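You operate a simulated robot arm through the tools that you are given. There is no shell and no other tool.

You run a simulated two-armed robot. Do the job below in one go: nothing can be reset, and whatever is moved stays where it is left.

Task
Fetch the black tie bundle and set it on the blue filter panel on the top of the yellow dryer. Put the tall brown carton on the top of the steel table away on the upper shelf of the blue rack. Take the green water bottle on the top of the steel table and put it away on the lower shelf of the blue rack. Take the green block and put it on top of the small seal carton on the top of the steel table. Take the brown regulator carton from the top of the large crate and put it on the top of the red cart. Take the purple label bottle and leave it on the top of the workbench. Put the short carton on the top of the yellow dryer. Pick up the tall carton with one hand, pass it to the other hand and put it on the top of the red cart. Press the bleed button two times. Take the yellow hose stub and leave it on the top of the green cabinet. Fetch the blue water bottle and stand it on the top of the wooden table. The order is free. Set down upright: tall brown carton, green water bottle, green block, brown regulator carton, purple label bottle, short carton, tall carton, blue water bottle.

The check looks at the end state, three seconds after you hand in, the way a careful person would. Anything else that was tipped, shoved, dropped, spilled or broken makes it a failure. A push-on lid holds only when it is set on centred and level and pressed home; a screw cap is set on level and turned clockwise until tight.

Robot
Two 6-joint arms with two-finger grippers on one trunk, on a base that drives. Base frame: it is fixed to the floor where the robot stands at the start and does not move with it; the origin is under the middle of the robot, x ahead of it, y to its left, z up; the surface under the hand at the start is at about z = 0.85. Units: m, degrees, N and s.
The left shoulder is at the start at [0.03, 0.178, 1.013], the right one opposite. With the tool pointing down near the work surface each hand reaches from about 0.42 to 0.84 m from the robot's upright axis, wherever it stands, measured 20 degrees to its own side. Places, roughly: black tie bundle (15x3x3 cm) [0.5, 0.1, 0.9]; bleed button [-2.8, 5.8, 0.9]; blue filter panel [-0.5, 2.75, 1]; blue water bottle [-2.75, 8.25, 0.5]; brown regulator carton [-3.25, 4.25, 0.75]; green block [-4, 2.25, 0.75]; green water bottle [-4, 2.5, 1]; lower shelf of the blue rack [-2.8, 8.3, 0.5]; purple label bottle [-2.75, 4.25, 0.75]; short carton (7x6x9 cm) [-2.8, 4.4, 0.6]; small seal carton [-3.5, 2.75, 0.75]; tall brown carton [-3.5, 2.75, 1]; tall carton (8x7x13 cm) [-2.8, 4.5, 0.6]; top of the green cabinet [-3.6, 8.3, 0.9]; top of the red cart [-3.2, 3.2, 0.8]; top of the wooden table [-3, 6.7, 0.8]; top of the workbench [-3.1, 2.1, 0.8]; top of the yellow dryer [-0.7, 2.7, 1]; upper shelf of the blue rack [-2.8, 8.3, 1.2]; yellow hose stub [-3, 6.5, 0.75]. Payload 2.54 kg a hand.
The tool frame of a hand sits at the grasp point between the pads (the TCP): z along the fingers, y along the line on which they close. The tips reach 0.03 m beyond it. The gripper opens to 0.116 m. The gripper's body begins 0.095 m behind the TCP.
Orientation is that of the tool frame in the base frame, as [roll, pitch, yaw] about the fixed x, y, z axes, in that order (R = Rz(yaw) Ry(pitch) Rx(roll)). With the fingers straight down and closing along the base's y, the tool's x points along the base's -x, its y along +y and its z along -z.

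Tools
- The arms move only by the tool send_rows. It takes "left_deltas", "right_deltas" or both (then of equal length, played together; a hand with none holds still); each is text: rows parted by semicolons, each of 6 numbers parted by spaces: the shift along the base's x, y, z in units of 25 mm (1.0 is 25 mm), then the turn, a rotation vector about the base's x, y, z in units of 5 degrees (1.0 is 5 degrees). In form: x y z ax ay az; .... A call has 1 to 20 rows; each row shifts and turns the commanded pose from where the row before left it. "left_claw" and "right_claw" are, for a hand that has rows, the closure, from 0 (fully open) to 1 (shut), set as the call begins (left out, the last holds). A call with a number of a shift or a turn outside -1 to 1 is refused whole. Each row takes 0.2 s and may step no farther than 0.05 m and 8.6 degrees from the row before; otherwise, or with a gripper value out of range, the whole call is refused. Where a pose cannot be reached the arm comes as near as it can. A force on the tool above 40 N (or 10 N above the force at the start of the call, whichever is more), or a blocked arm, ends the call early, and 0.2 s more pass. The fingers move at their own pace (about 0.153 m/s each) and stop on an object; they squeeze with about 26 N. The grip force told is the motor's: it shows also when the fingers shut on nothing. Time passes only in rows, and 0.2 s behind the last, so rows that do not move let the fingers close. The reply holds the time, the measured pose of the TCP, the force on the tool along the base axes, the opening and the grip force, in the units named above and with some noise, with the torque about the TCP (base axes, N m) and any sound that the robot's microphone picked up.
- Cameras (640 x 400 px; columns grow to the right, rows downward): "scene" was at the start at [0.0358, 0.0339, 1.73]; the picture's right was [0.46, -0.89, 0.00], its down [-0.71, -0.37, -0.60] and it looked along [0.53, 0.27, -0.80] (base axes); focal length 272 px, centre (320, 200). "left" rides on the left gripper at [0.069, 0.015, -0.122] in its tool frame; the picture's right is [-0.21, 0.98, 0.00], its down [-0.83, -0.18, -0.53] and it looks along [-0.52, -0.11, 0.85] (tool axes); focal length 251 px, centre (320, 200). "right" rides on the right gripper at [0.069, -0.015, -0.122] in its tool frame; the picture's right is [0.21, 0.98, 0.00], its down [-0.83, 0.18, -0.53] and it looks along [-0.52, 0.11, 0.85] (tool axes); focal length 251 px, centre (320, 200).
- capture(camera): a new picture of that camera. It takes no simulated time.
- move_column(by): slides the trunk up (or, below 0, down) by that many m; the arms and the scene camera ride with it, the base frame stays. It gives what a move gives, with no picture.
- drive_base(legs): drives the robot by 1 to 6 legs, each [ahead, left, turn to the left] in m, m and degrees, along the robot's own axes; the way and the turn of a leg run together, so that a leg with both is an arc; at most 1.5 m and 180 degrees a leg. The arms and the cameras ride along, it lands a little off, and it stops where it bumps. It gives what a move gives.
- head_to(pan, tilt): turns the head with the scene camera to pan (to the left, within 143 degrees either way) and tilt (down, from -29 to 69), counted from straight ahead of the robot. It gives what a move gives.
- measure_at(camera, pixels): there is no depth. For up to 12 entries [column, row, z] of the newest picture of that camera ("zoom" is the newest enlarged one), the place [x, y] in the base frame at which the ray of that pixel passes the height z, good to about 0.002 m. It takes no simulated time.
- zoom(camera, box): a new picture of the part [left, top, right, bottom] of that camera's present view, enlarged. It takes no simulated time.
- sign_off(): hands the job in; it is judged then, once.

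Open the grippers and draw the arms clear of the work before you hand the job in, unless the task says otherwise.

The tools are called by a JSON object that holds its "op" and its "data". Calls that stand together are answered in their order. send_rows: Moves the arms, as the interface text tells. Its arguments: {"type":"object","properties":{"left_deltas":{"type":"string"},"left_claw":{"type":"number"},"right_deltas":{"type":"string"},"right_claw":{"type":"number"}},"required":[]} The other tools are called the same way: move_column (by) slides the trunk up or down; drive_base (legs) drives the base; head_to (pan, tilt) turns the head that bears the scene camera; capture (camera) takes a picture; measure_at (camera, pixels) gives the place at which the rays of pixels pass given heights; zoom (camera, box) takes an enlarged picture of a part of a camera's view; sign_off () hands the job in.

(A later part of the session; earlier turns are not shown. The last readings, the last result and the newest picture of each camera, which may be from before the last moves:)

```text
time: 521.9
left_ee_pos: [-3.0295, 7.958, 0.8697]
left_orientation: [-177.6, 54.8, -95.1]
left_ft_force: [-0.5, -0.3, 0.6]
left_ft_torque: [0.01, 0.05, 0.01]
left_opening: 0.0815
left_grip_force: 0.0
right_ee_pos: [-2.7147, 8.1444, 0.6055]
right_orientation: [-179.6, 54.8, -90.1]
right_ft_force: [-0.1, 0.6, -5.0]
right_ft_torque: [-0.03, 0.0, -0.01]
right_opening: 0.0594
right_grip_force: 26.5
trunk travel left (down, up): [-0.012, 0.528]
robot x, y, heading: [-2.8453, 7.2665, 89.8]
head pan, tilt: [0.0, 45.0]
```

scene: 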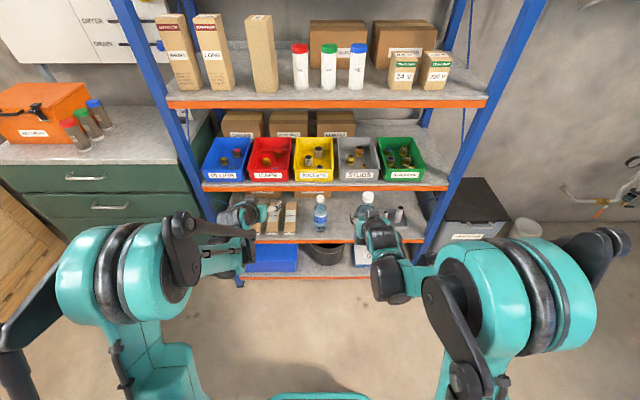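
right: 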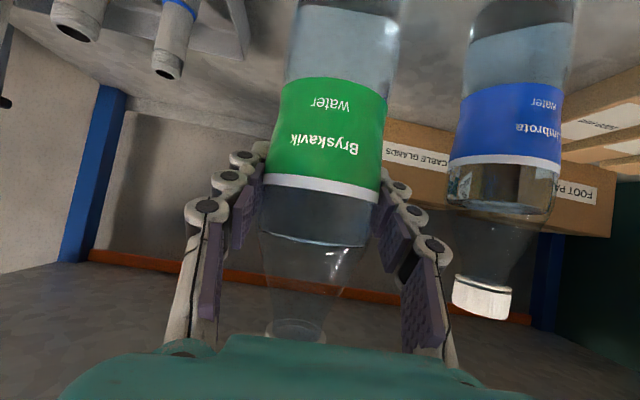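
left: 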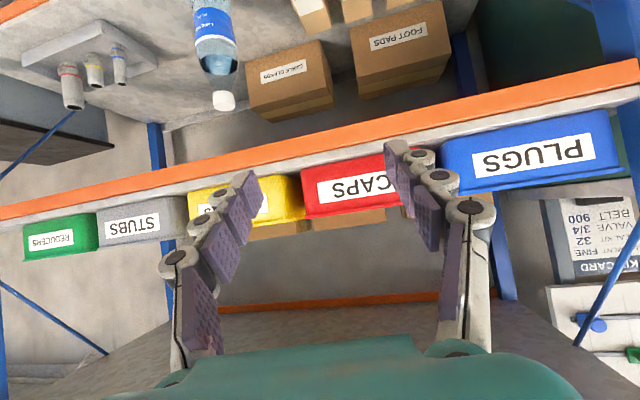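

The arm is at its far limit here. I'll drive 5 cm closer and then lower further.

{"op": "drive_base", "data": {"legs": [[0.05, 0, 0]]}}

{"op": "send_rows", "data": {"right_deltas": "0 -0.5 0 0 0 0; 0 -0.5 0 0 0 0; 0 0 0 0 0 0"}}

{"op": "capture", "data": {"camera": "right"}}

```text
time: 522.8
left_ee_pos: [-3.0294, 8.007, 0.8682]
left_orientation: [-177.6, 54.7, -95.2]
left_ft_force: [0.9, 0.0, -0.1]
left_ft_torque: [0.01, 0.0, -0.02]
left_opening: 0.0811
left_grip_force: 0.1
right_ee_pos: [-2.7136, 8.1963, 0.6037]
right_orientation: [-179.6, 54.9, -90.2]
right_ft_force: [-0.1, 0.8, -5.4]
right_ft_torque: [0.03, -0.02, 0.0]
right_opening: 0.0597
right_grip_force: 26.2
trunk travel left (down, up): [-0.012, 0.528]
robot x, y, heading: [-2.8452, 7.3143, 89.7]
head pan, tilt: [0.0, 45.0]
```

```text
time: 523.6
left_ee_pos: [-3.0275, 8.0074, 0.8677]
left_orientation: [-177.6, 54.8, -95.1]
left_ft_force: [-0.9, 0.2, -0.3]
left_ft_torque: [0.06, -0.03, 0.0]
left_opening: 0.0811
left_grip_force: 0.0
right_ee_pos: [-2.7129, 8.1692, 0.6039]
right_orientation: [-179.6, 55.0, -90.0]
right_ft_force: [-0.1, 0.0, -5.0]
right_ft_torque: [0.01, -0.01, 0.02]
right_opening: 0.0597
right_grip_force: 25.5
trunk travel left (down, up): [-0.012, 0.528]
robot x, y, heading: [-2.8469, 7.3153, 89.9]
head pan, tilt: [0.0, 45.0]
```

```text
taken
```

right: 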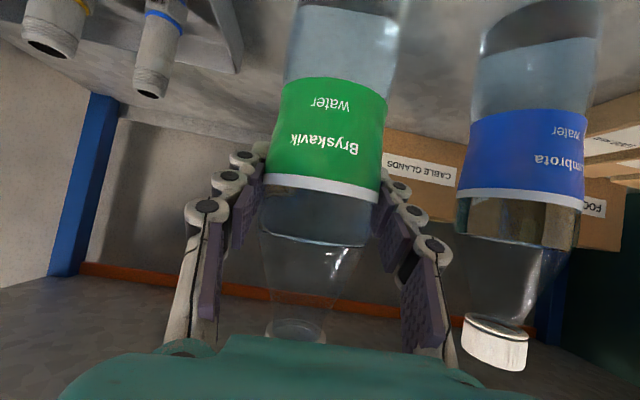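

Now I'll lower the bottle the last bit in small steps.

{"op": "send_rows", "data": {"right_deltas": "0 0 -0.15 0 0 0; 0 0 -0.15 0 0 0; 0 0 0 0 0 0"}}

{"op": "send_rows", "data": {"right_deltas": "0 0 -0.12 0 0 0; 0 0 -0.12 0 0 0; 0 0 0 0 0 0"}}

{"op": "send_rows", "data": {"right_deltas": "0 0 -0.12 0 0 0; 0 0 0 0 0 0"}}

```text
time: 524.4
left_ee_pos: [-3.0289, 8.0068, 0.8679]
left_orientation: [-177.6, 54.9, -95.0]
left_ft_force: [0.5, 0.3, 0.2]
left_ft_torque: [0.01, 0.0, -0.02]
left_opening: 0.0814
left_grip_force: 0.1
right_ee_pos: [-2.7153, 8.1692, 0.5968]
right_orientation: [-179.8, 55.0, -90.1]
right_ft_force: [0.3, -0.6, -5.2]
right_ft_torque: [0.0, -0.01, 0.02]
right_opening: 0.0597
right_grip_force: 25.6
trunk travel left (down, up): [-0.012, 0.528]
robot x, y, heading: [-2.8472, 7.3129, 89.9]
head pan, tilt: [0.0, 45.0]
```

```text
time: 525.2
left_ee_pos: [-3.0279, 8.0074, 0.868]
left_orientation: [-177.6, 54.8, -95.1]
left_ft_force: [0.3, 0.9, -0.3]
left_ft_torque: [0.0, -0.01, -0.01]
left_opening: 0.0811
left_grip_force: 0.0
right_ee_pos: [-2.7141, 8.1685, 0.5904]
right_orientation: [-179.7, 54.9, -90.1]
right_ft_force: [-0.4, -0.4, -5.0]
right_ft_torque: [0.02, -0.02, 0.0]
right_opening: 0.0597
right_grip_force: 26.0
trunk travel left (down, up): [-0.012, 0.528]
robot x, y, heading: [-2.8499, 7.3149, 89.6]
head pan, tilt: [0.0, 45.0]
```

```text
time: 525.8
left_ee_pos: [-3.0299, 8.0069, 0.8675]
left_orientation: [-177.7, 54.8, -95.1]
left_ft_force: [-0.9, -0.1, 0.7]
left_ft_torque: [0.02, -0.03, -0.02]
left_opening: 0.0812
left_grip_force: 0.0
right_ee_pos: [-2.714, 8.1693, 0.5879]
right_orientation: [-179.7, 54.9, -90.2]
right_ft_force: [0.6, 0.6, -3.3]
right_ft_torque: [0.0, 0.04, 0.0]
right_opening: 0.0596
right_grip_force: 26.4
trunk travel left (down, up): [-0.012, 0.528]
robot x, y, heading: [-2.8453, 7.3126, 89.7]
head pan, tilt: [0.0, 45.0]
```

Still hanging free at z=0.588; I'll continue by 3 mm steps.

{"op": "send_rows", "data": {"right_deltas": "0 0 -0.12 0 0 0; 0 0 0 0 0 0"}}

{"op": "send_rows", "data": {"right_deltas": "0 0 -0.12 0 0 0; 0 0 0 0 0 0"}}

```text
time: 526.4
left_ee_pos: [-3.0286, 8.0056, 0.8686]
left_orientation: [-177.6, 54.8, -95.0]
left_ft_force: [-0.5, -1.3, 0.3]
left_ft_torque: [0.01, -0.01, 0.01]
left_opening: 0.0812
left_grip_force: 0.0
right_ee_pos: [-2.7143, 8.1682, 0.5878]
right_orientation: [-179.7, 55.0, -90.1]
right_ft_force: [2.9, 3.4, 10.6]
right_ft_torque: [0.51, 0.09, -0.12]
right_opening: 0.0598
right_grip_force: 26.5
trunk travel left (down, up): [-0.012, 0.528]
robot x, y, heading: [-2.8506, 7.3137, 89.4]
head pan, tilt: [0.0, 45.0]
```

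```text
time: 527.0
left_ee_pos: [-3.029, 8.0048, 0.8701]
left_orientation: [-177.6, 54.8, -95.0]
left_ft_force: [0.0, -0.5, -0.1]
left_ft_torque: [0.0, -0.01, 0.03]
left_opening: 0.0813
left_grip_force: 0.1
right_ee_pos: [-2.7132, 8.1678, 0.588]
right_orientation: [-179.6, 55.0, -90.1]
right_ft_force: [5.0, 4.0, 17.1]
right_ft_torque: [0.22, -0.1, -0.01]
right_opening: 0.0599
right_grip_force: 25.8
right hand out of reach, approached as far as the arm can: row 1
trunk travel left (down, up): [-0.012, 0.528]
robot x, y, heading: [-2.8485, 7.3139, 89.9]
head pan, tilt: [0.0, 45.0]
```

Contact (17 N). I'll ease off 2 mm, open the right hand and withdraw straight back.

{"op": "send_rows", "data": {"right_deltas": "0 0 0.08 0 0 0; 0 0 0 0 0 0"}}

{"op": "send_rows", "data": {"right_deltas": "0 0 0 0 0 0; 0 0 0 0 0 0; 0 0 0 0 0 0", "right_claw": 0.25}}

{"op": "capture", "data": {"camera": "right"}}

```text
time: 527.6
left_ee_pos: [-3.029, 8.0063, 0.8677]
left_orientation: [-177.6, 54.7, -95.1]
left_ft_force: [0.1, 0.9, -0.8]
left_ft_torque: [0.0, -0.02, -0.02]
left_opening: 0.0812
left_grip_force: 0.1
right_ee_pos: [-2.7138, 8.1676, 0.5859]
right_orientation: [-179.6, 54.8, -90.1]
right_ft_force: [1.8, -0.3, 3.5]
right_ft_torque: [-0.14, -0.11, 0.04]
right_opening: 0.0595
right_grip_force: 26.2
trunk travel left (down, up): [-0.012, 0.528]
robot x, y, heading: [-2.8457, 7.3137, 89.5]
head pan, tilt: [0.0, 45.0]
```

```text
time: 528.4
left_ee_pos: [-3.0288, 8.0069, 0.8686]
left_orientation: [-177.6, 54.8, -95.1]
left_ft_force: [-0.8, 0.1, 0.6]
left_ft_torque: [0.02, 0.03, 0.01]
left_opening: 0.0811
left_grip_force: 0.0
right_ee_pos: [-2.7136, 8.1663, 0.5869]
right_orientation: [-179.7, 54.9, -90.2]
right_ft_force: [-1.1, 0.4, -0.2]
right_ft_torque: [-0.01, 0.01, 0.03]
right_opening: 0.0868
right_grip_force: 0.1
trunk travel left (down, up): [-0.012, 0.528]
robot x, y, heading: [-2.8491, 7.3133, 89.7]
head pan, tilt: [0.0, 45.0]
```

```text
taken
```

right: 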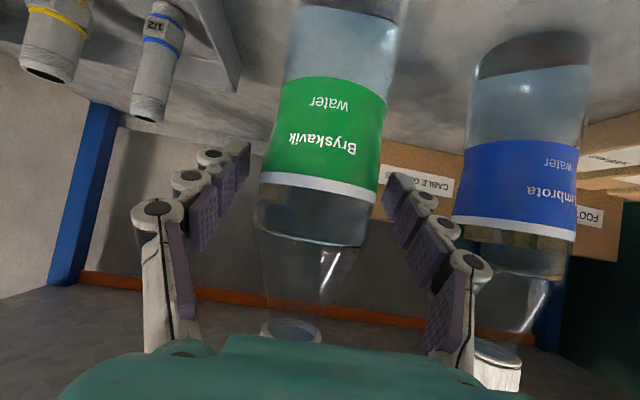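

The green bottle stands on the shelf. I'll centre the hand and withdraw along its axis (back and up).

{"op": "send_rows", "data": {"right_deltas": "-0.2 0 0 0 0 0; 0 -0.82 0.45 0 0 0; 0 -0.82 0.45 0 0 0; 0 -0.82 0.45 0 0 0; 0 -0.82 0.5 0 0 0; 0 -0.82 0.57 0 0 0; 0 -0.82 0.57 0 0 0; 0 -0.82 0.57 0 0 0; 0 -0.82 0.57 0 0 0; 0 -0.82 0.57 0 0 0; 0 0 0 0 0 0"}}

{"op": "capture", "data": {"camera": "scene"}}

{"op": "zoom", "data": {"camera": "scene", "box": [230, 170, 440, 290]}}

```text
time: 530.8
left_ee_pos: [-3.0298, 8.0065, 0.8694]
left_orientation: [-177.6, 54.9, -95.2]
left_ft_force: [-0.4, 0.9, 0.4]
left_ft_torque: [0.0, -0.03, 0.0]
left_opening: 0.0814
left_grip_force: 0.1
right_ee_pos: [-2.721, 7.9996, 0.7154]
right_orientation: [-179.8, 54.7, -90.1]
right_ft_force: [-0.3, -1.1, -0.2]
right_ft_torque: [0.01, -0.04, -0.01]
right_opening: 0.0873
right_grip_force: 0.0
right hand out of reach, approached as far as the arm can: row 9, 10
trunk travel left (down, up): [-0.012, 0.528]
robot x, y, heading: [-2.8466, 7.3162, 89.7]
head pan, tilt: [0.0, 45.0]
```

```text
taken
```

scene: 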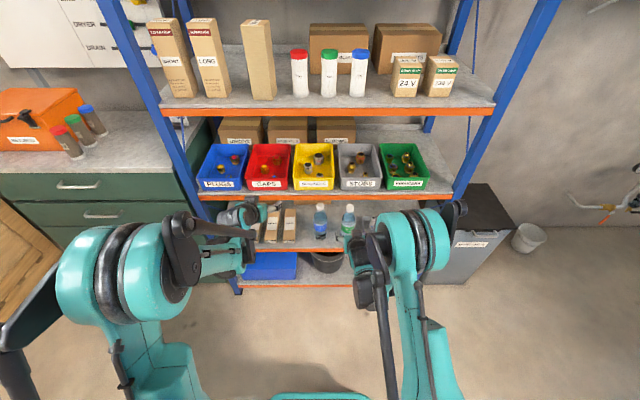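

```text
3.05 times, centred on (335, 230) of scene
```

zoom: 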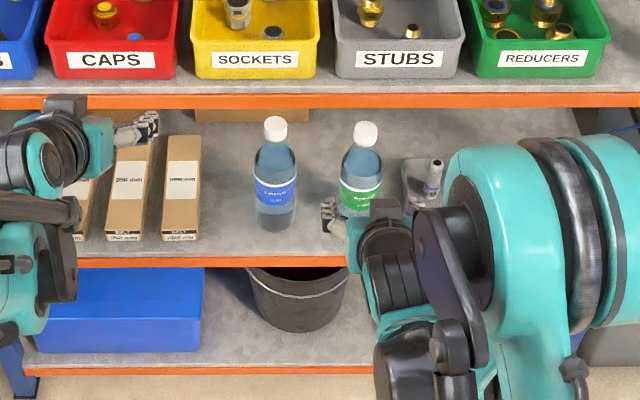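

The green bottle stands beside the blue one. I'll now take the blue one with the right hand; first I'll shift it in line with that bottle and move the left hand aside.

{"op": "send_rows", "data": {"left_deltas": "-0.3 0 0.5 0 0 0; -0.3 0 0.5 0 0 0; -0.3 0 0.5 0 0 0; -0.3 0 0.5 0 0 0; 0 0 0.5 0 0 0; 0 0 0.5 0 0 0; 0 0 0 0 0 0", "right_deltas": "-0.8 0 0 0 0 0; -0.8 0 0 0 0 0; -0.8 0 0 0 0 0; -0.8 0 0 0 0 0; -0.8 0 0 0 0 0; -0.64 0 0 0 0 0; 0 0 0 0 0 0", "right_claw": 0.28}}

{"op": "capture", "data": {"camera": "right"}}

{"op": "zoom", "data": {"camera": "scene", "box": [230, 170, 440, 290]}}

```text
time: 532.4
left_ee_pos: [-3.0582, 8.0064, 0.9435]
left_orientation: [-177.5, 54.8, -95.1]
left_ft_force: [0.0, 0.1, 0.0]
left_ft_torque: [0.01, -0.01, 0.0]
left_opening: 0.081
left_grip_force: 0.0
right_ee_pos: [-2.8379, 8.0007, 0.7163]
right_orientation: [-179.6, 54.9, -90.1]
right_ft_force: [0.6, -0.5, 0.0]
right_ft_torque: [-0.04, 0.03, 0.03]
right_opening: 0.0836
right_grip_force: 0.0
trunk travel left (down, up): [-0.012, 0.528]
robot x, y, heading: [-2.8491, 7.3132, 89.8]
head pan, tilt: [0.0, 45.0]
```

```text
taken
```

right: 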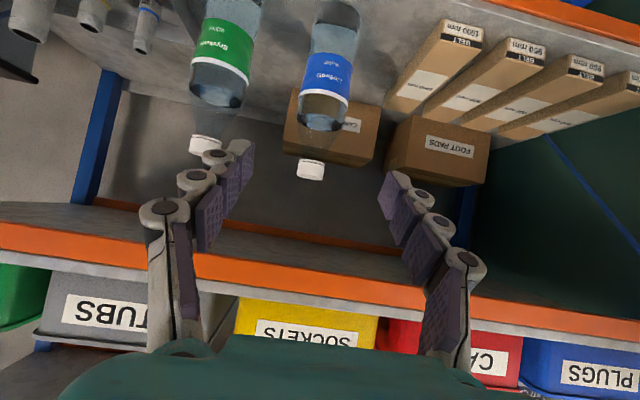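

```text
3.05 times, centred on (335, 230) of scene
```

zoom: 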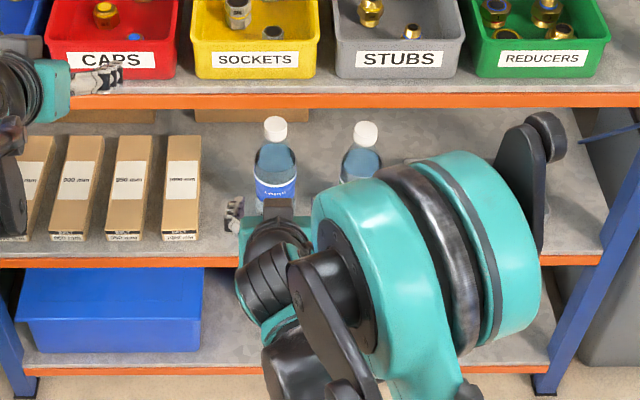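

The blue bottle is nearly on the tool axis (5 px right). I'll advance part of the way and check.

{"op": "send_rows", "data": {"right_deltas": "-0.05 0.88 -0.75 0 0 0; -0.05 0.88 -0.75 0 0 0; -0.05 0.88 -0.75 0 0 0; -0.05 0.88 -0.75 0 0 0; 0 0 0 0 0 0"}}

{"op": "capture", "data": {"camera": "right"}}

```text
time: 533.6
left_ee_pos: [-3.0583, 8.0069, 0.9433]
left_orientation: [-177.6, 54.9, -95.0]
left_ft_force: [0.1, -0.3, -0.1]
left_ft_torque: [-0.03, 0.0, 0.02]
left_opening: 0.0812
left_grip_force: 0.1
right_ee_pos: [-2.8403, 8.0899, 0.6398]
right_orientation: [-179.7, 54.9, -90.1]
right_ft_force: [-0.8, 0.3, 0.2]
right_ft_torque: [-0.02, -0.03, 0.03]
right_opening: 0.0836
right_grip_force: 0.0
trunk travel left (down, up): [-0.012, 0.528]
robot x, y, heading: [-2.843, 7.3131, 89.4]
head pan, tilt: [0.0, 45.0]
```

```text
taken
```

right: 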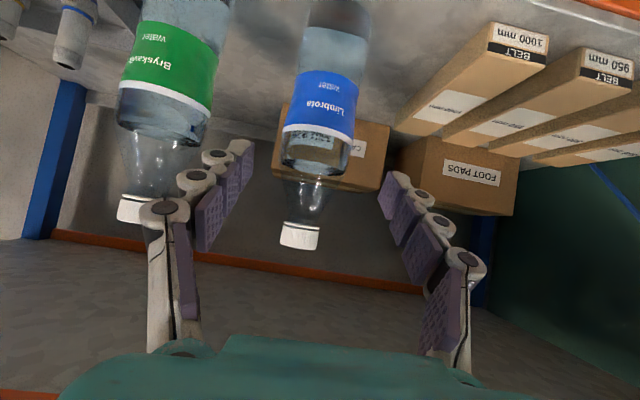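

Aligned. I'll go in the last 6.5 cm and close.

{"op": "send_rows", "data": {"right_deltas": "0 0.87 -0.73 0 0 0; 0 0.87 -0.73 0 0 0; 0 0.87 -0.73 0 0 0; 0 0 0 0 0 0"}}

{"op": "capture", "data": {"camera": "right"}}

```text
time: 534.6
left_ee_pos: [-3.0573, 8.0057, 0.9432]
left_orientation: [-177.6, 54.8, -95.1]
left_ft_force: [-0.8, 0.1, 0.9]
left_ft_torque: [-0.02, -0.01, 0.0]
left_opening: 0.0812
left_grip_force: 0.0
right_ee_pos: [-2.8427, 8.1517, 0.5887]
right_orientation: [-179.7, 54.8, -90.1]
right_ft_force: [0.0, 0.0, -0.7]
right_ft_torque: [-0.03, -0.02, 0.01]
right_opening: 0.0837
right_grip_force: 0.0
right hand out of reach, approached as far as the arm can: row 3
trunk travel left (down, up): [-0.012, 0.528]
robot x, y, heading: [-2.8485, 7.3182, 89.4]
head pan, tilt: [0.0, 45.0]
```

```text
taken
```

right: 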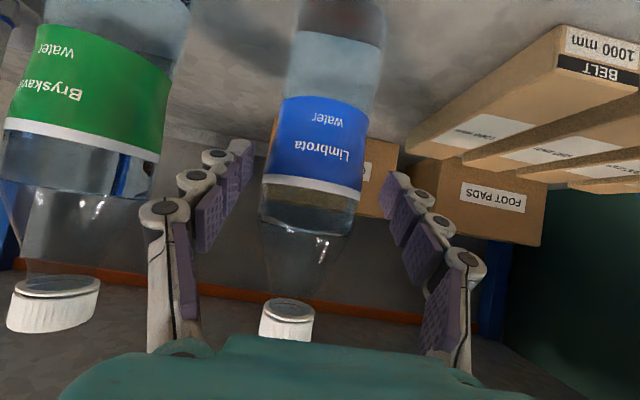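

The blue bottle is between the fingers. I'll close, lift slightly and withdraw.

{"op": "send_rows", "data": {"right_deltas": "0.15 0 0 0 0 0; 0 0 0 0 0 0; 0 0 0 0 0 0; 0 0 0 0 0 0; 0 0 0 0 0 0", "right_claw": 1}}

{"op": "send_rows", "data": {"right_deltas": "0 0 0.4 0 0 0; 0 0 0.6 0 0 0; 0 0 0.6 0 0 0; 0 0 0 0 0 0"}}

{"op": "capture", "data": {"camera": "right"}}

```text
time: 535.8
left_ee_pos: [-3.0583, 8.0065, 0.9428]
left_orientation: [-177.5, 54.8, -95.0]
left_ft_force: [-1.2, 0.8, -0.5]
left_ft_torque: [-0.01, -0.01, 0.01]
left_opening: 0.0813
left_grip_force: 0.0
right_ee_pos: [-2.8394, 8.1509, 0.5896]
right_orientation: [-179.6, 54.9, -90.1]
right_ft_force: [-1.5, -0.6, 2.4]
right_ft_torque: [0.23, 0.37, 0.08]
right_opening: 0.0606
right_grip_force: 26.2
trunk travel left (down, up): [-0.012, 0.528]
robot x, y, heading: [-2.8456, 7.3154, 89.6]
head pan, tilt: [0.0, 45.0]
```

```text
time: 536.8
left_ee_pos: [-3.0571, 8.0057, 0.9433]
left_orientation: [-177.4, 54.8, -95.1]
left_ft_force: [1.0, 0.1, 0.0]
left_ft_torque: [0.0, -0.01, 0.04]
left_opening: 0.0812
left_grip_force: 0.2
right_ee_pos: [-2.8366, 8.1529, 0.6286]
right_orientation: [-179.8, 55.0, -90.1]
right_ft_force: [0.1, 1.3, -5.3]
right_ft_torque: [-0.13, 0.01, 0.0]
right_opening: 0.0601
right_grip_force: 26.4
trunk travel left (down, up): [-0.012, 0.528]
robot x, y, heading: [-2.8464, 7.3153, 89.9]
head pan, tilt: [0.0, 45.0]
```

```text
taken
```

right: 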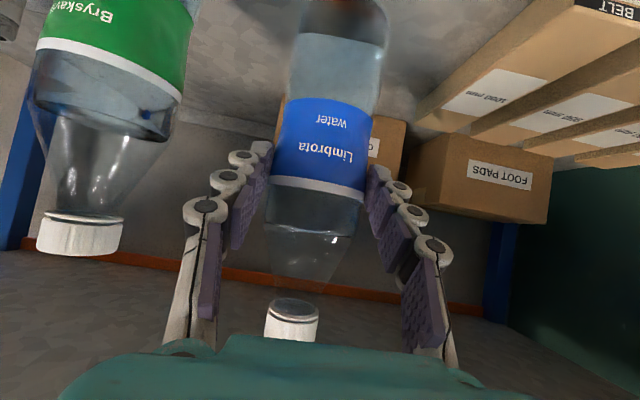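

The blue bottle is held. I'll back the base 5 cm, then draw the bottle out, rising only once it's clear of the shelf above.

{"op": "drive_base", "data": {"legs": [[-0.05, 0, 0]]}}

{"op": "send_rows", "data": {"right_deltas": "0 -0.8 0 0 0 0; 0 -0.8 0.1 0 0 0; 0 -0.8 0.3 0 0 0; 0 -0.6 0.6 0 0 0; 0 -0.6 0.8 0 0 0; 0 -0.5 0.9 0 0 0; 0 -0.4 1 0 0 0; 0 -0.4 1 0 0 0; 0 0 1 0 0 0; 0 0 1 0 0 0; 0 0 0 0 0 0"}}

{"op": "capture", "data": {"camera": "scene"}}

{"op": "capture", "data": {"camera": "right"}}

```text
time: 537.7
left_ee_pos: [-3.0581, 7.9558, 0.9439]
left_orientation: [-177.6, 54.8, -95.1]
left_ft_force: [-1.1, 0.2, 0.9]
left_ft_torque: [0.02, 0.02, -0.01]
left_opening: 0.0812
left_grip_force: 0.1
right_ee_pos: [-2.8372, 8.1026, 0.6299]
right_orientation: [-179.7, 54.8, -90.2]
right_ft_force: [0.5, 0.4, -4.4]
right_ft_torque: [-0.12, 0.02, -0.01]
right_opening: 0.06
right_grip_force: 26.6
trunk travel left (down, up): [-0.012, 0.528]
robot x, y, heading: [-2.8473, 7.2629, 89.6]
head pan, tilt: [0.0, 45.0]
```

```text
time: 540.1
left_ee_pos: [-3.0575, 7.9562, 0.943]
left_orientation: [-177.5, 54.7, -95.1]
left_ft_force: [-0.1, -0.5, -0.2]
left_ft_torque: [-0.01, -0.03, -0.02]
left_opening: 0.0812
left_grip_force: 0.1
right_ee_pos: [-2.8371, 7.9807, 0.7971]
right_orientation: [-179.6, 54.8, -90.2]
right_ft_force: [-0.1, 0.3, -4.0]
right_ft_torque: [-0.09, 0.01, 0.0]
right_opening: 0.0606
right_grip_force: 26.4
trunk travel left (down, up): [-0.012, 0.528]
robot x, y, heading: [-2.8476, 7.2656, 89.5]
head pan, tilt: [0.0, 45.0]
```

```text
taken
```

scene: 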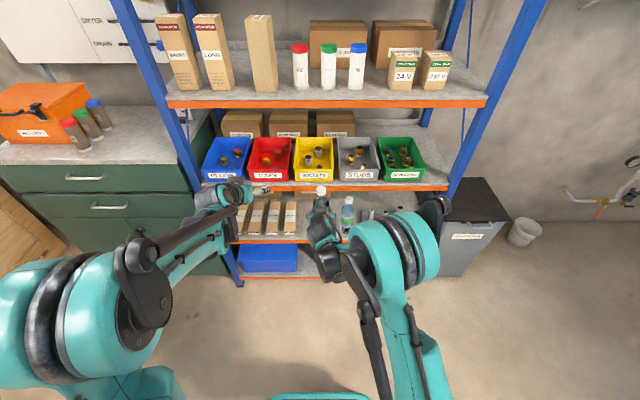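

```text
taken
```

right: 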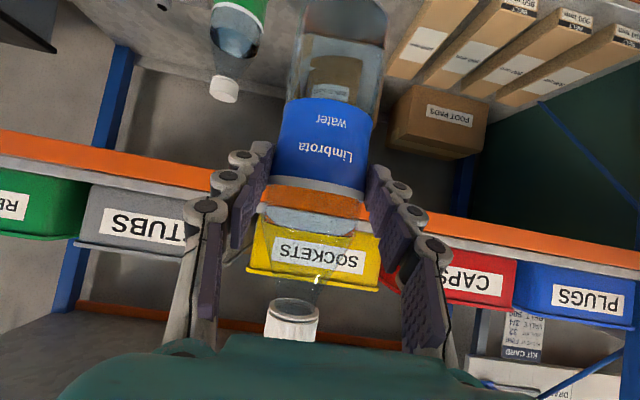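

The blue bottle is out. I'll raise the trunk, go round to the east side of the wooden table and face west.

{"op": "move_column", "data": {"by": 0.4}}

{"op": "drive_base", "data": {"legs": [[0, -0.72, 0], [0, 0, 90], [0, 0.65, 0]]}}

{"op": "head_to", "data": {"pan": 0, "tilt": 50}}

{"op": "capture", "data": {"camera": "scene"}}

```text
time: 544.0
left_ee_pos: [-3.0578, 7.9568, 1.3427]
left_orientation: [-177.5, 54.8, -95.1]
left_ft_force: [-0.2, 0.2, -0.2]
left_ft_torque: [-0.02, 0.0, -0.01]
left_opening: 0.0812
left_grip_force: 0.2
right_ee_pos: [-2.8381, 7.9802, 1.1967]
right_orientation: [-179.6, 55.0, -90.1]
right_ft_force: [0.5, -0.3, -5.5]
right_ft_torque: [-0.11, -0.02, -0.02]
right_opening: 0.0602
right_grip_force: 26.1
trunk travel left (down, up): [-0.412, 0.128]
robot x, y, heading: [-2.8482, 7.2659, 89.5]
head pan, tilt: [0.0, 45.0]
```

```text
time: 555.0
left_ee_pos: [-2.8186, 6.4019, 1.3431]
left_orientation: [-177.5, 54.8, -5.3]
left_ft_force: [-0.6, -0.3, -0.9]
left_ft_torque: [-0.01, -0.03, -0.01]
left_opening: 0.0814
left_grip_force: 0.1
right_ee_pos: [-2.8411, 6.623, 1.1969]
right_orientation: [-179.7, 55.0, -0.5]
right_ft_force: [-0.1, 1.1, -4.6]
right_ft_torque: [0.01, -0.1, 0.04]
right_opening: 0.0604
right_grip_force: 25.8
trunk travel left (down, up): [-0.412, 0.128]
robot x, y, heading: [-2.1253, 6.6083, 179.4]
head pan, tilt: [0.0, 45.0]
```

```text
time: 555.6
left_ee_pos: [-2.819, 6.4028, 1.3424]
left_orientation: [-177.5, 54.9, -5.4]
left_ft_force: [-0.1, -0.4, -0.5]
left_ft_torque: [0.01, 0.0, -0.03]
left_opening: 0.0813
left_grip_force: 0.0
right_ee_pos: [-2.84, 6.6222, 1.1963]
right_orientation: [-179.7, 54.9, -0.4]
right_ft_force: [0.9, -0.5, -4.1]
right_ft_torque: [0.02, -0.15, 0.01]
right_opening: 0.06
right_grip_force: 25.9
trunk travel left (down, up): [-0.412, 0.128]
robot x, y, heading: [-2.121, 6.609, 179.4]
head pan, tilt: [0.0, 50.0]
```

```text
taken
```

scene: 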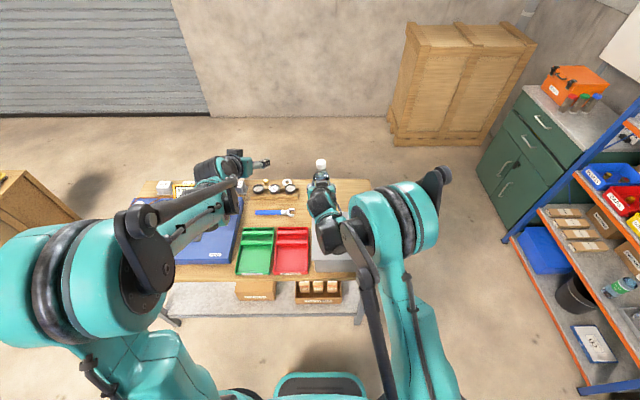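

I'll zoom in on the wooden table from here.

{"op": "zoom", "data": {"camera": "scene", "box": [130, 150, 390, 300]}}

{"op": "capture", "data": {"camera": "left"}}

{"op": "capture", "data": {"camera": "right"}}

```text
2.46 times, centred on (260, 225) of scene
```

zoom: 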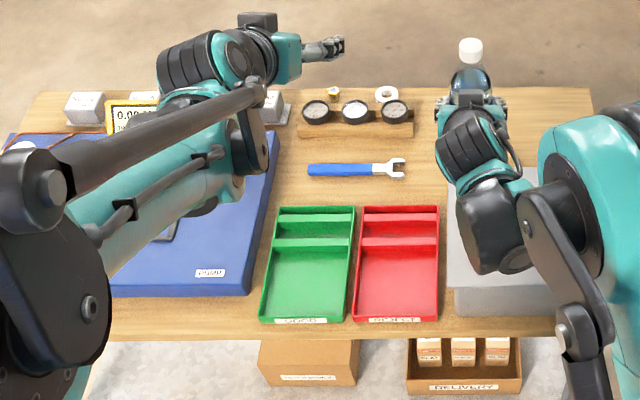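

```text
taken
```

left: 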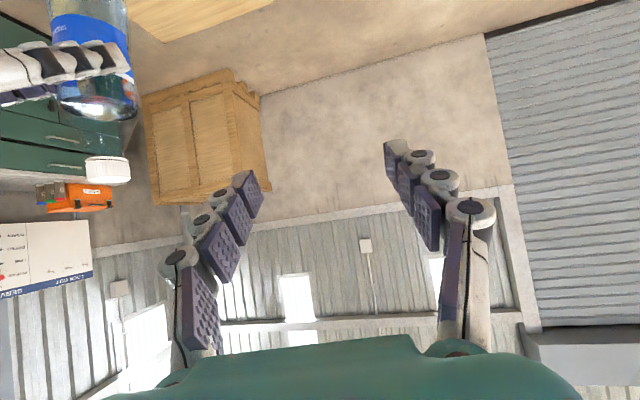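

```text
taken
```

right: 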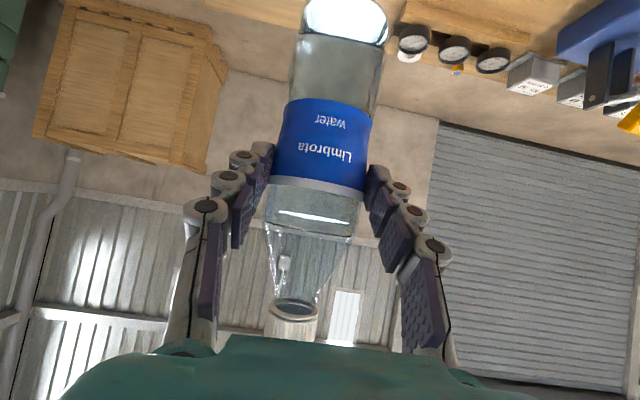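

The hose stub must be hidden behind the right hand. I'll move the right hand with the bottle to the right (north) to uncover it.

{"op": "send_rows", "data": {"right_deltas": "0.2 0.95 0.1 0 0 0; 0.2 0.95 0.1 0 0 0; 0.2 0.95 0.1 0 0 0; 0.2 0.95 0.1 0 0 0; 0.2 0.95 0.1 0 0 0; 0.2 0.95 0.1 0 0 0; 0.2 0.95 0.1 0 0 0; 0.2 0.95 0.1 0 0 0; 0.2 0.95 0.1 0 0 0; 0.2 0.95 0.1 0 0 0; 0.2 0.95 0.1 0 0 0; 0.2 0.95 0.1 0 0 0; 0 0 0 0 0 0"}}

{"op": "zoom", "data": {"camera": "scene", "box": [130, 150, 420, 300]}}

```text
time: 558.4
left_ee_pos: [-2.8174, 6.4011, 1.3429]
left_orientation: [-177.5, 54.8, -5.4]
left_ft_force: [0.4, -0.3, 0.2]
left_ft_torque: [-0.01, 0.0, -0.01]
left_opening: 0.0813
left_grip_force: 0.0
right_ee_pos: [-2.7799, 6.9073, 1.2274]
right_orientation: [-179.6, 54.9, -0.4]
right_ft_force: [0.5, 0.1, -4.4]
right_ft_torque: [0.0, -0.14, -0.04]
right_opening: 0.0603
right_grip_force: 25.8
trunk travel left (down, up): [-0.412, 0.128]
robot x, y, heading: [-2.126, 6.6108, 179.1]
head pan, tilt: [0.0, 50.0]
```

```text
2.21 times, centred on (275, 225) of scene
```

zoom: 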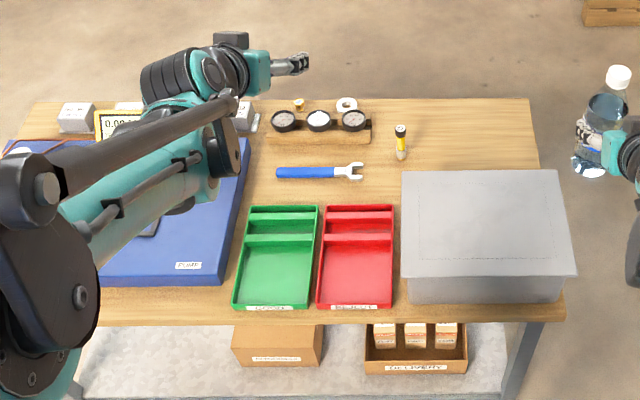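

The yellow hose stub stands at zoom (400, 140) and there is free space at about (475, 138) for the bottle. I'll measure.

{"op": "measure_at", "data": {"camera": "zoom", "pixels": [[402, 158, 0.8], [400, 128, 0.87], [475, 138, 0.8], [530, 98, 0.8], [565, 318, 0.8], [405, 170, 0.8], [560, 170, 1.0], [370, 135, 0.8], [365, 175, 0.8], [392, 150, 0.83], [410, 150, 0.83]]}}

{"op": "zoom", "data": {"camera": "scene", "box": [280, 180, 380, 240]}}

```text
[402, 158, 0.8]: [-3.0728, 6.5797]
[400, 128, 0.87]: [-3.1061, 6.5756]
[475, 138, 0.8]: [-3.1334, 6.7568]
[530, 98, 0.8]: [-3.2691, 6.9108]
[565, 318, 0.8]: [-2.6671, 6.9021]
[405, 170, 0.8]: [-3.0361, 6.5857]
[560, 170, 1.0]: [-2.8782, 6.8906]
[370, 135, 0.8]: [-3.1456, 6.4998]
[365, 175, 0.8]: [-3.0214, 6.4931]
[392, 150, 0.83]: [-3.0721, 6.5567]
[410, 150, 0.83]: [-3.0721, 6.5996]
```

```text
6.40 times, centred on (330, 210) of scene
```

zoom: 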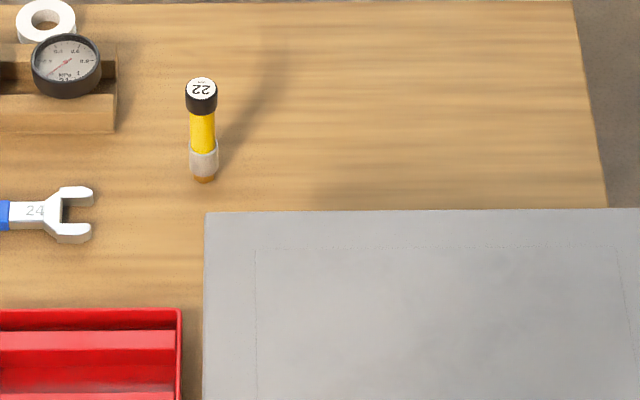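

From the east the gray bin is in the way of the low hand, so I'll set the bottle from the west side. I'll go north around the table, west, then south and turn to face east.

{"op": "drive_base", "data": {"legs": [[0, -0.74, 0.5], [0.9, 0, 0], [0.85, 0, 0]]}}

{"op": "head_to", "data": {"pan": 40, "tilt": 40}}

{"op": "capture", "data": {"camera": "scene"}}

```text
time: 570.9
left_ee_pos: [-4.556, 7.1325, 1.3423]
left_orientation: [-177.6, 54.7, -4.6]
left_ft_force: [-0.4, -0.2, 0.0]
left_ft_torque: [-0.01, -0.03, -0.03]
left_opening: 0.0813
left_grip_force: 0.1
right_ee_pos: [-4.5236, 7.6363, 1.2266]
right_orientation: [-179.7, 54.9, 0.3]
right_ft_force: [0.4, 0.0, -3.7]
right_ft_torque: [0.04, -0.1, -0.03]
right_opening: 0.0603
right_grip_force: 26.0
trunk travel left (down, up): [-0.412, 0.128]
robot x, y, heading: [-3.866, 7.3485, -179.9]
head pan, tilt: [0.0, 50.0]
```

```text
time: 572.0
left_ee_pos: [-4.556, 7.1314, 1.3435]
left_orientation: [-177.6, 54.9, -4.6]
left_ft_force: [0.0, 0.1, 0.1]
left_ft_torque: [0.03, 0.02, -0.02]
left_opening: 0.0816
left_grip_force: 0.1
right_ee_pos: [-4.5237, 7.6374, 1.2274]
right_orientation: [-179.8, 54.9, 0.2]
right_ft_force: [0.3, 0.4, -3.9]
right_ft_torque: [0.01, -0.09, -0.01]
right_opening: 0.0604
right_grip_force: 26.4
trunk travel left (down, up): [-0.412, 0.128]
robot x, y, heading: [-3.8648, 7.3482, -180.0]
head pan, tilt: [40.0, 40.0]
```

```text
taken
```

scene: 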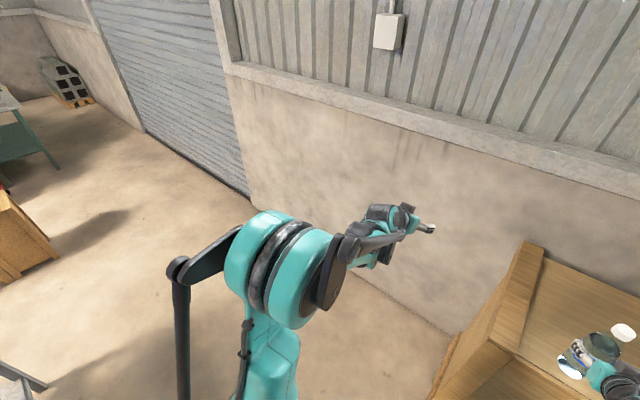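

The right hand with the bottle is over the plywood crate but touching nothing. I'll strafe left (south) away from it, then turn to face east.

{"op": "drive_base", "data": {"legs": [[0, 0.75, 0], [0, 0, 180]]}}

{"op": "head_to", "data": {"pan": 0, "tilt": 45}}

{"op": "capture", "data": {"camera": "scene"}}

```text
time: 583.3
left_ee_pos: [-3.1649, 6.7843, 1.3433]
left_orientation: [-177.7, 54.9, 172.4]
left_ft_force: [-0.6, -0.8, 0.5]
left_ft_torque: [-0.01, -0.01, 0.01]
left_opening: 0.0811
left_grip_force: 0.0
right_ee_pos: [-3.2229, 6.2813, 1.227]
right_orientation: [-179.7, 55.0, 177.3]
right_ft_force: [0.3, -0.3, -4.7]
right_ft_torque: [0.04, 0.15, -0.01]
right_opening: 0.0597
right_grip_force: 25.9
trunk travel left (down, up): [-0.412, 0.128]
robot x, y, heading: [-3.8626, 6.602, -2.6]
head pan, tilt: [40.0, 40.0]
```

```text
time: 584.3
left_ee_pos: [-3.1649, 6.7835, 1.3428]
left_orientation: [-177.5, 54.9, 172.4]
left_ft_force: [0.2, -0.1, 0.3]
left_ft_torque: [0.0, -0.01, 0.01]
left_opening: 0.0812
left_grip_force: 0.2
right_ee_pos: [-3.2226, 6.2812, 1.228]
right_orientation: [-179.7, 54.9, 177.3]
right_ft_force: [0.6, 0.1, -4.8]
right_ft_torque: [0.01, 0.12, 0.01]
right_opening: 0.0592
right_grip_force: 26.0
trunk travel left (down, up): [-0.412, 0.128]
robot x, y, heading: [-3.8614, 6.6063, -2.8]
head pan, tilt: [0.0, 45.0]
```

```text
taken
```

scene: 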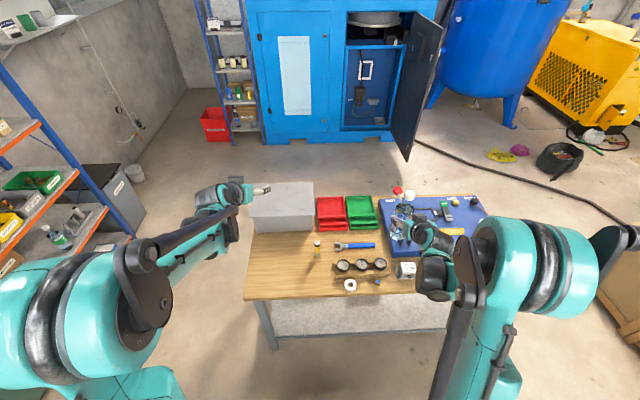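

I'll strafe left so that the right hand comes over the free north-west part of the table, and fix the heading.

{"op": "drive_base", "data": {"legs": [[0, 0.4, 2.8]]}}

{"op": "capture", "data": {"camera": "scene"}}

{"op": "zoom", "data": {"camera": "scene", "box": [230, 170, 450, 320]}}

```text
time: 586.8
left_ee_pos: [-3.1665, 7.2225, 1.3436]
left_orientation: [-177.6, 54.7, 175.5]
left_ft_force: [0.7, 0.6, -0.6]
left_ft_torque: [0.0, -0.01, 0.0]
left_opening: 0.0809
left_grip_force: 0.0
right_ee_pos: [-3.1968, 6.7157, 1.2274]
right_orientation: [-179.6, 54.9, -179.6]
right_ft_force: [0.2, -0.5, -4.8]
right_ft_torque: [0.01, 0.13, -0.01]
right_opening: 0.0594
right_grip_force: 26.1
trunk travel left (down, up): [-0.412, 0.128]
robot x, y, heading: [-3.8568, 7.0082, -0.0]
head pan, tilt: [0.0, 45.0]
```

```text
taken
```

scene: 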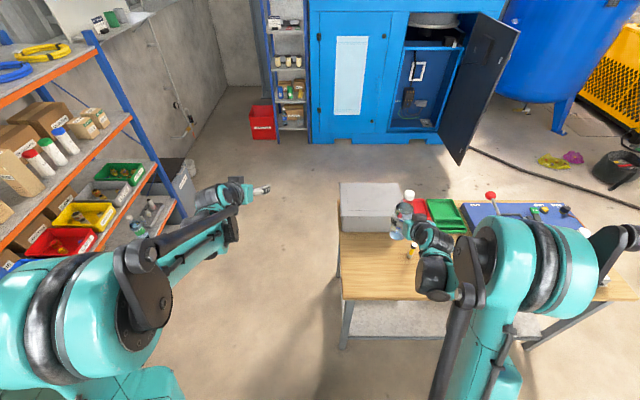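

```text
2.67 times, centred on (340, 245) of scene
```

zoom: 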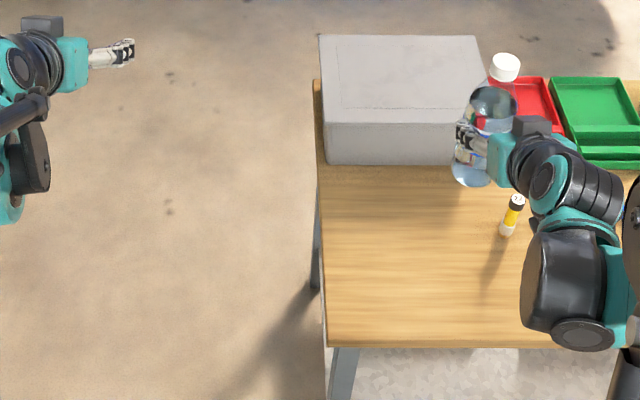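

I'll measure the free area of the table between the bin and the west edge.

{"op": "measure_at", "data": {"camera": "zoom", "pixels": [[330, 163, 0.8], [470, 163, 0.8], [330, 345, 0.8], [500, 345, 0.8], [507, 235, 0.8], [515, 200, 0.88], [410, 250, 0.8], [400, 230, 0.8]]}}

```text
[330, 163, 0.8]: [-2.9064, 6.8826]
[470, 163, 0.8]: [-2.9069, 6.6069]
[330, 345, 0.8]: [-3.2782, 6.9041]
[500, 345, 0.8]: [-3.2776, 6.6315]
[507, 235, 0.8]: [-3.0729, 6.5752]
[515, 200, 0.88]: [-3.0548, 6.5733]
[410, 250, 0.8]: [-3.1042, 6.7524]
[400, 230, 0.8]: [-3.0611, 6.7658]
```

I'll lower the blue bottle over (-3.10, 6.745).

{"op": "send_rows", "data": {"right_deltas": "0.3 0.09 -0.945 0 0 0; 0.3 0.09 -0.945 0 0 0; 0.3 0.09 -0.945 0 0 0; 0.3 0.09 -0.945 0 0 0; 0.3 0.09 -0.945 0 0 0; 0.3 0.09 -0.945 0 0 0; 0.3 0.09 -0.945 0 0 0; 0.3 0.09 -0.945 0 0 0; 0.3 0.09 -0.945 0 0 0; 0.3 0.09 -0.945 0 0 0; 0.3 0.09 -0.945 0 0 0; 0.3 0.09 -0.945 0 0 0; 0.3 0.09 -0.945 0 0 0; 0 0 0 0 0 0"}}

{"op": "capture", "data": {"camera": "right"}}

{"op": "zoom", "data": {"camera": "scene", "box": [300, 170, 500, 320]}}

```text
time: 589.8
left_ee_pos: [-3.1648, 7.2219, 1.3437]
left_orientation: [-177.7, 54.9, 175.6]
left_ft_force: [0.6, -0.8, 0.3]
left_ft_torque: [-0.06, -0.01, -0.02]
left_opening: 0.0809
left_grip_force: 0.1
right_ee_pos: [-3.1017, 6.7416, 0.9429]
right_orientation: [-179.7, 54.8, -179.6]
right_ft_force: [0.2, -0.4, -4.7]
right_ft_torque: [0.02, 0.12, -0.01]
right_opening: 0.0592
right_grip_force: 25.9
right hand out of reach, approached as far as the arm can: row 8, 13
trunk travel left (down, up): [-0.412, 0.128]
robot x, y, heading: [-3.8556, 7.0056, 0.1]
head pan, tilt: [0.0, 45.0]
```

```text
taken
```

right: 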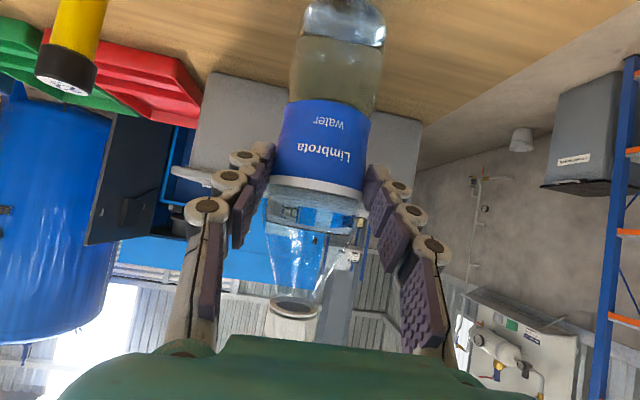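

```text
2.67 times, centred on (400, 245) of scene
```

zoom: 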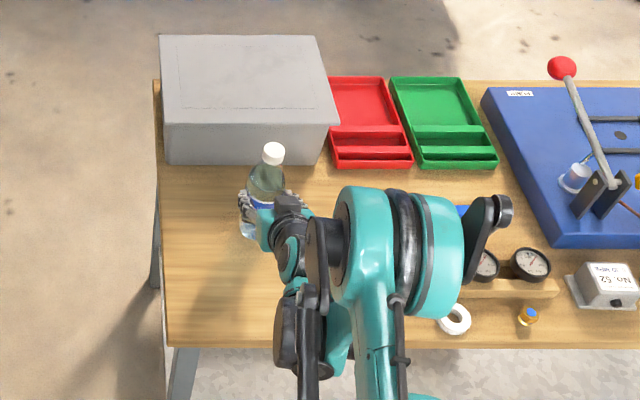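

I'll use the trunk to lower the last 5 cm gently.

{"op": "move_column", "data": {"by": -0.035}}

{"op": "move_column", "data": {"by": -0.01}}

{"op": "move_column", "data": {"by": -0.004}}

```text
time: 590.6
left_ee_pos: [-3.1675, 7.2228, 1.3095]
left_orientation: [-177.5, 54.9, 175.4]
left_ft_force: [0.1, 0.3, 0.1]
left_ft_torque: [0.0, 0.01, 0.02]
left_opening: 0.0814
left_grip_force: 0.0
right_ee_pos: [-3.1039, 6.7417, 0.912]
right_orientation: [-179.7, 55.0, -179.5]
right_ft_force: [-4.8, -0.9, 16.5]
right_ft_torque: [-0.03, -0.49, -0.05]
right_opening: 0.0583
right_grip_force: 26.1
trunk travel left (down, up): [-0.377, 0.163]
robot x, y, heading: [-3.8576, 7.0052, 0.4]
head pan, tilt: [0.0, 45.0]
```

```text
time: 591.2
left_ee_pos: [-3.1692, 7.2227, 1.2989]
left_orientation: [-177.6, 54.8, 175.6]
left_ft_force: [0.1, -0.7, -0.3]
left_ft_torque: [-0.01, -0.03, 0.0]
left_opening: 0.0814
left_grip_force: 0.0
right_ee_pos: [-3.1037, 6.7422, 0.9001]
right_orientation: [-179.5, 54.9, -179.5]
right_ft_force: [-3.3, -0.4, 10.6]
right_ft_torque: [0.02, -0.32, 0.01]
right_opening: 0.0565
right_grip_force: 26.1
trunk travel left (down, up): [-0.367, 0.173]
robot x, y, heading: [-3.8524, 7.0044, 0.1]
head pan, tilt: [0.0, 45.0]
```

```text
time: 591.7
left_ee_pos: [-3.1674, 7.2235, 1.2955]
left_orientation: [-177.5, 54.9, 175.5]
left_ft_force: [-0.2, -0.5, -0.3]
left_ft_torque: [-0.02, 0.0, -0.03]
left_opening: 0.0813
left_grip_force: 0.1
right_ee_pos: [-3.1024, 6.743, 0.8976]
right_orientation: [-179.6, 54.9, -179.5]
right_ft_force: [-6.5, 0.6, 14.6]
right_ft_torque: [-0.02, -0.41, 0.03]
right_opening: 0.0564
right_grip_force: 25.8
trunk travel left (down, up): [-0.363, 0.177]
robot x, y, heading: [-3.8546, 7.003, 0.3]
head pan, tilt: [0.0, 45.0]
```

Contact came earlier than expected and the fingers slid a little on the bottle. I'll check how it stands.

{"op": "capture", "data": {"camera": "right"}}

{"op": "capture", "data": {"camera": "scene"}}

{"op": "zoom", "data": {"camera": "scene", "box": [340, 180, 440, 280]}}

```text
taken
```

right: 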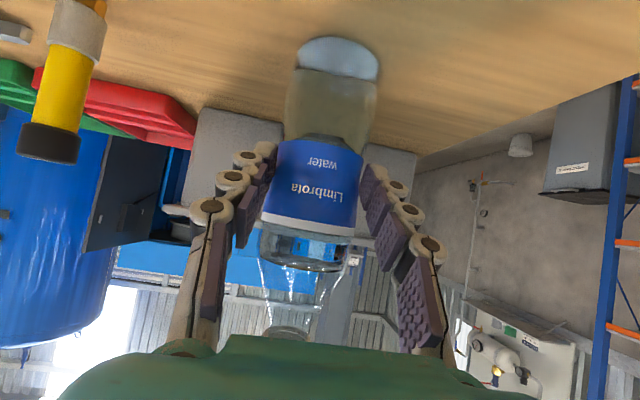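

```text
taken
```

scene: 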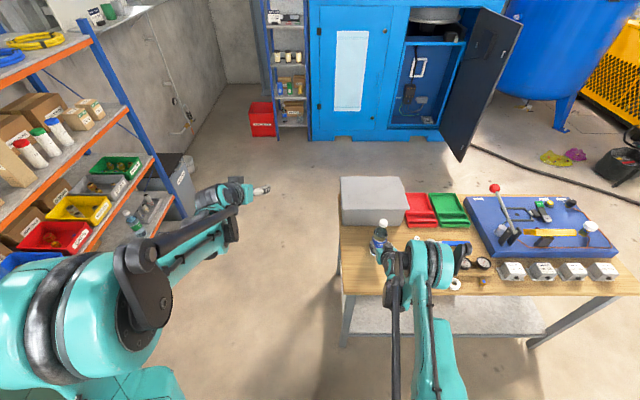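

```text
4.00 times, centred on (390, 230) of scene
```

zoom: 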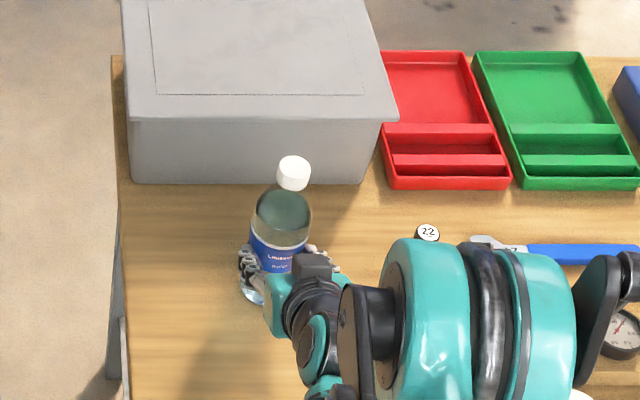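

The bottle stands upright on the table. I'll ease the trunk up 5 mm and open the right hand.

{"op": "move_column", "data": {"by": 0.005}}

{"op": "send_rows", "data": {"right_deltas": "0 0 0 0 0 0; 0 0 0 0 0 0; 0 0 0 0 0 0", "right_claw": 0.25}}

{"op": "capture", "data": {"camera": "right"}}

```text
time: 592.3
left_ee_pos: [-3.166, 7.2221, 1.2988]
left_orientation: [-177.5, 54.8, 175.5]
left_ft_force: [-0.7, 0.1, -0.3]
left_ft_torque: [0.01, 0.0, -0.01]
left_opening: 0.0814
left_grip_force: 0.1
right_ee_pos: [-3.1016, 6.7429, 0.8998]
right_orientation: [-179.6, 54.7, -179.5]
right_ft_force: [0.3, 0.9, -4.3]
right_ft_torque: [-0.02, 0.16, 0.0]
right_opening: 0.056
right_grip_force: 25.7
trunk travel left (down, up): [-0.368, 0.172]
robot x, y, heading: [-3.8567, 7.0044, 0.2]
head pan, tilt: [0.0, 45.0]
```

```text
time: 593.1
left_ee_pos: [-3.1659, 7.2226, 1.2994]
left_orientation: [-177.5, 54.7, 175.4]
left_ft_force: [0.0, 0.5, 0.1]
left_ft_torque: [0.05, 0.02, -0.01]
left_opening: 0.0813
left_grip_force: 0.1
right_ee_pos: [-3.1011, 6.7408, 0.9016]
right_orientation: [-179.7, 54.7, -179.6]
right_ft_force: [0.3, -0.2, -0.3]
right_ft_torque: [-0.02, -0.01, -0.02]
right_opening: 0.0868
right_grip_force: 0.2
trunk travel left (down, up): [-0.368, 0.172]
robot x, y, heading: [-3.8503, 7.0052, 0.1]
head pan, tilt: [0.0, 45.0]
```

```text
taken
```

right: 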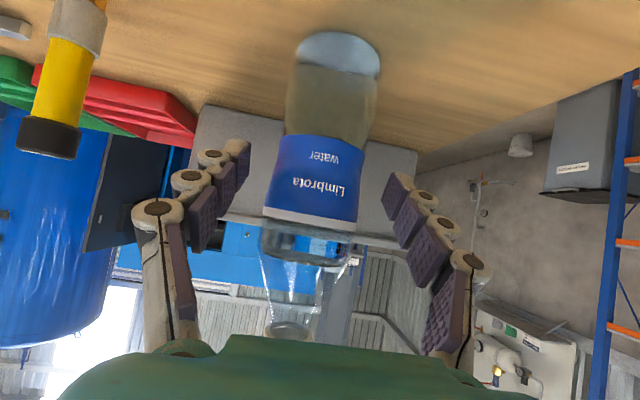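

The blue bottle stands free on the table. I'll withdraw the right hand along its axis.

{"op": "send_rows", "data": {"right_deltas": "-0.82 0 0.5 0 0 0; -0.82 0 0.5 0 0 0; -0.82 0 0.57 0 0 0; -0.82 0 0.57 0 0 0; -0.82 0 0.57 0 0 0; -0.7 0 0.9 0 0 0; -0.4 0 1 0 0 0; 0 0 1 0 0 0; 0 0 1 0 0 0; 0 0 1 0 0 0; 0 0 0 0 0 0"}}

{"op": "capture", "data": {"camera": "scene"}}

{"op": "zoom", "data": {"camera": "scene", "box": [330, 170, 490, 290]}}

```text
time: 595.5
left_ee_pos: [-3.1655, 7.222, 1.2991]
left_orientation: [-177.5, 54.9, 175.6]
left_ft_force: [0.0, -0.2, -0.9]
left_ft_torque: [0.0, -0.01, -0.03]
left_opening: 0.0812
left_grip_force: 0.0
right_ee_pos: [-3.1509, 6.7267, 1.1136]
right_orientation: [-179.7, 54.8, -179.5]
right_ft_force: [-0.1, 0.2, -0.2]
right_ft_torque: [0.02, 0.0, 0.02]
right_opening: 0.0875
right_grip_force: 0.0
right hand out of reach, approached as far as the arm can: row 1, 2, 3, 4, 5, 6
trunk travel left (down, up): [-0.368, 0.172]
robot x, y, heading: [-3.8558, 7.0052, 0.3]
head pan, tilt: [0.0, 45.0]
```

```text
taken
```

scene: 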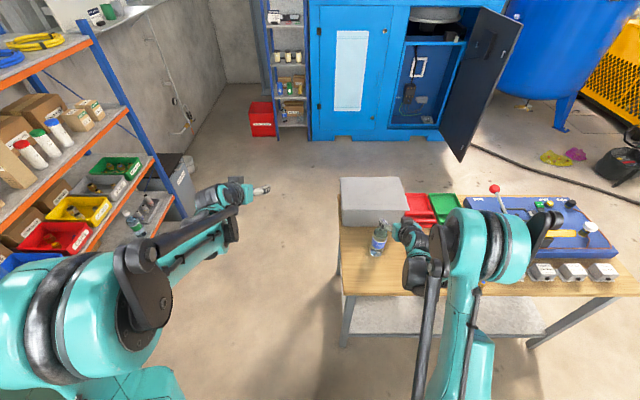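

```text
3.33 times, centred on (410, 230) of scene
```

zoom: 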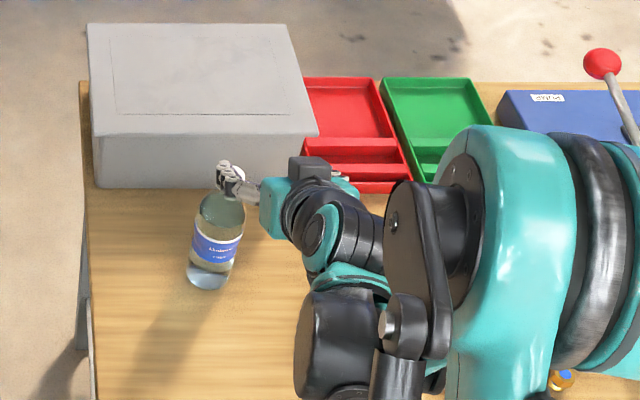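

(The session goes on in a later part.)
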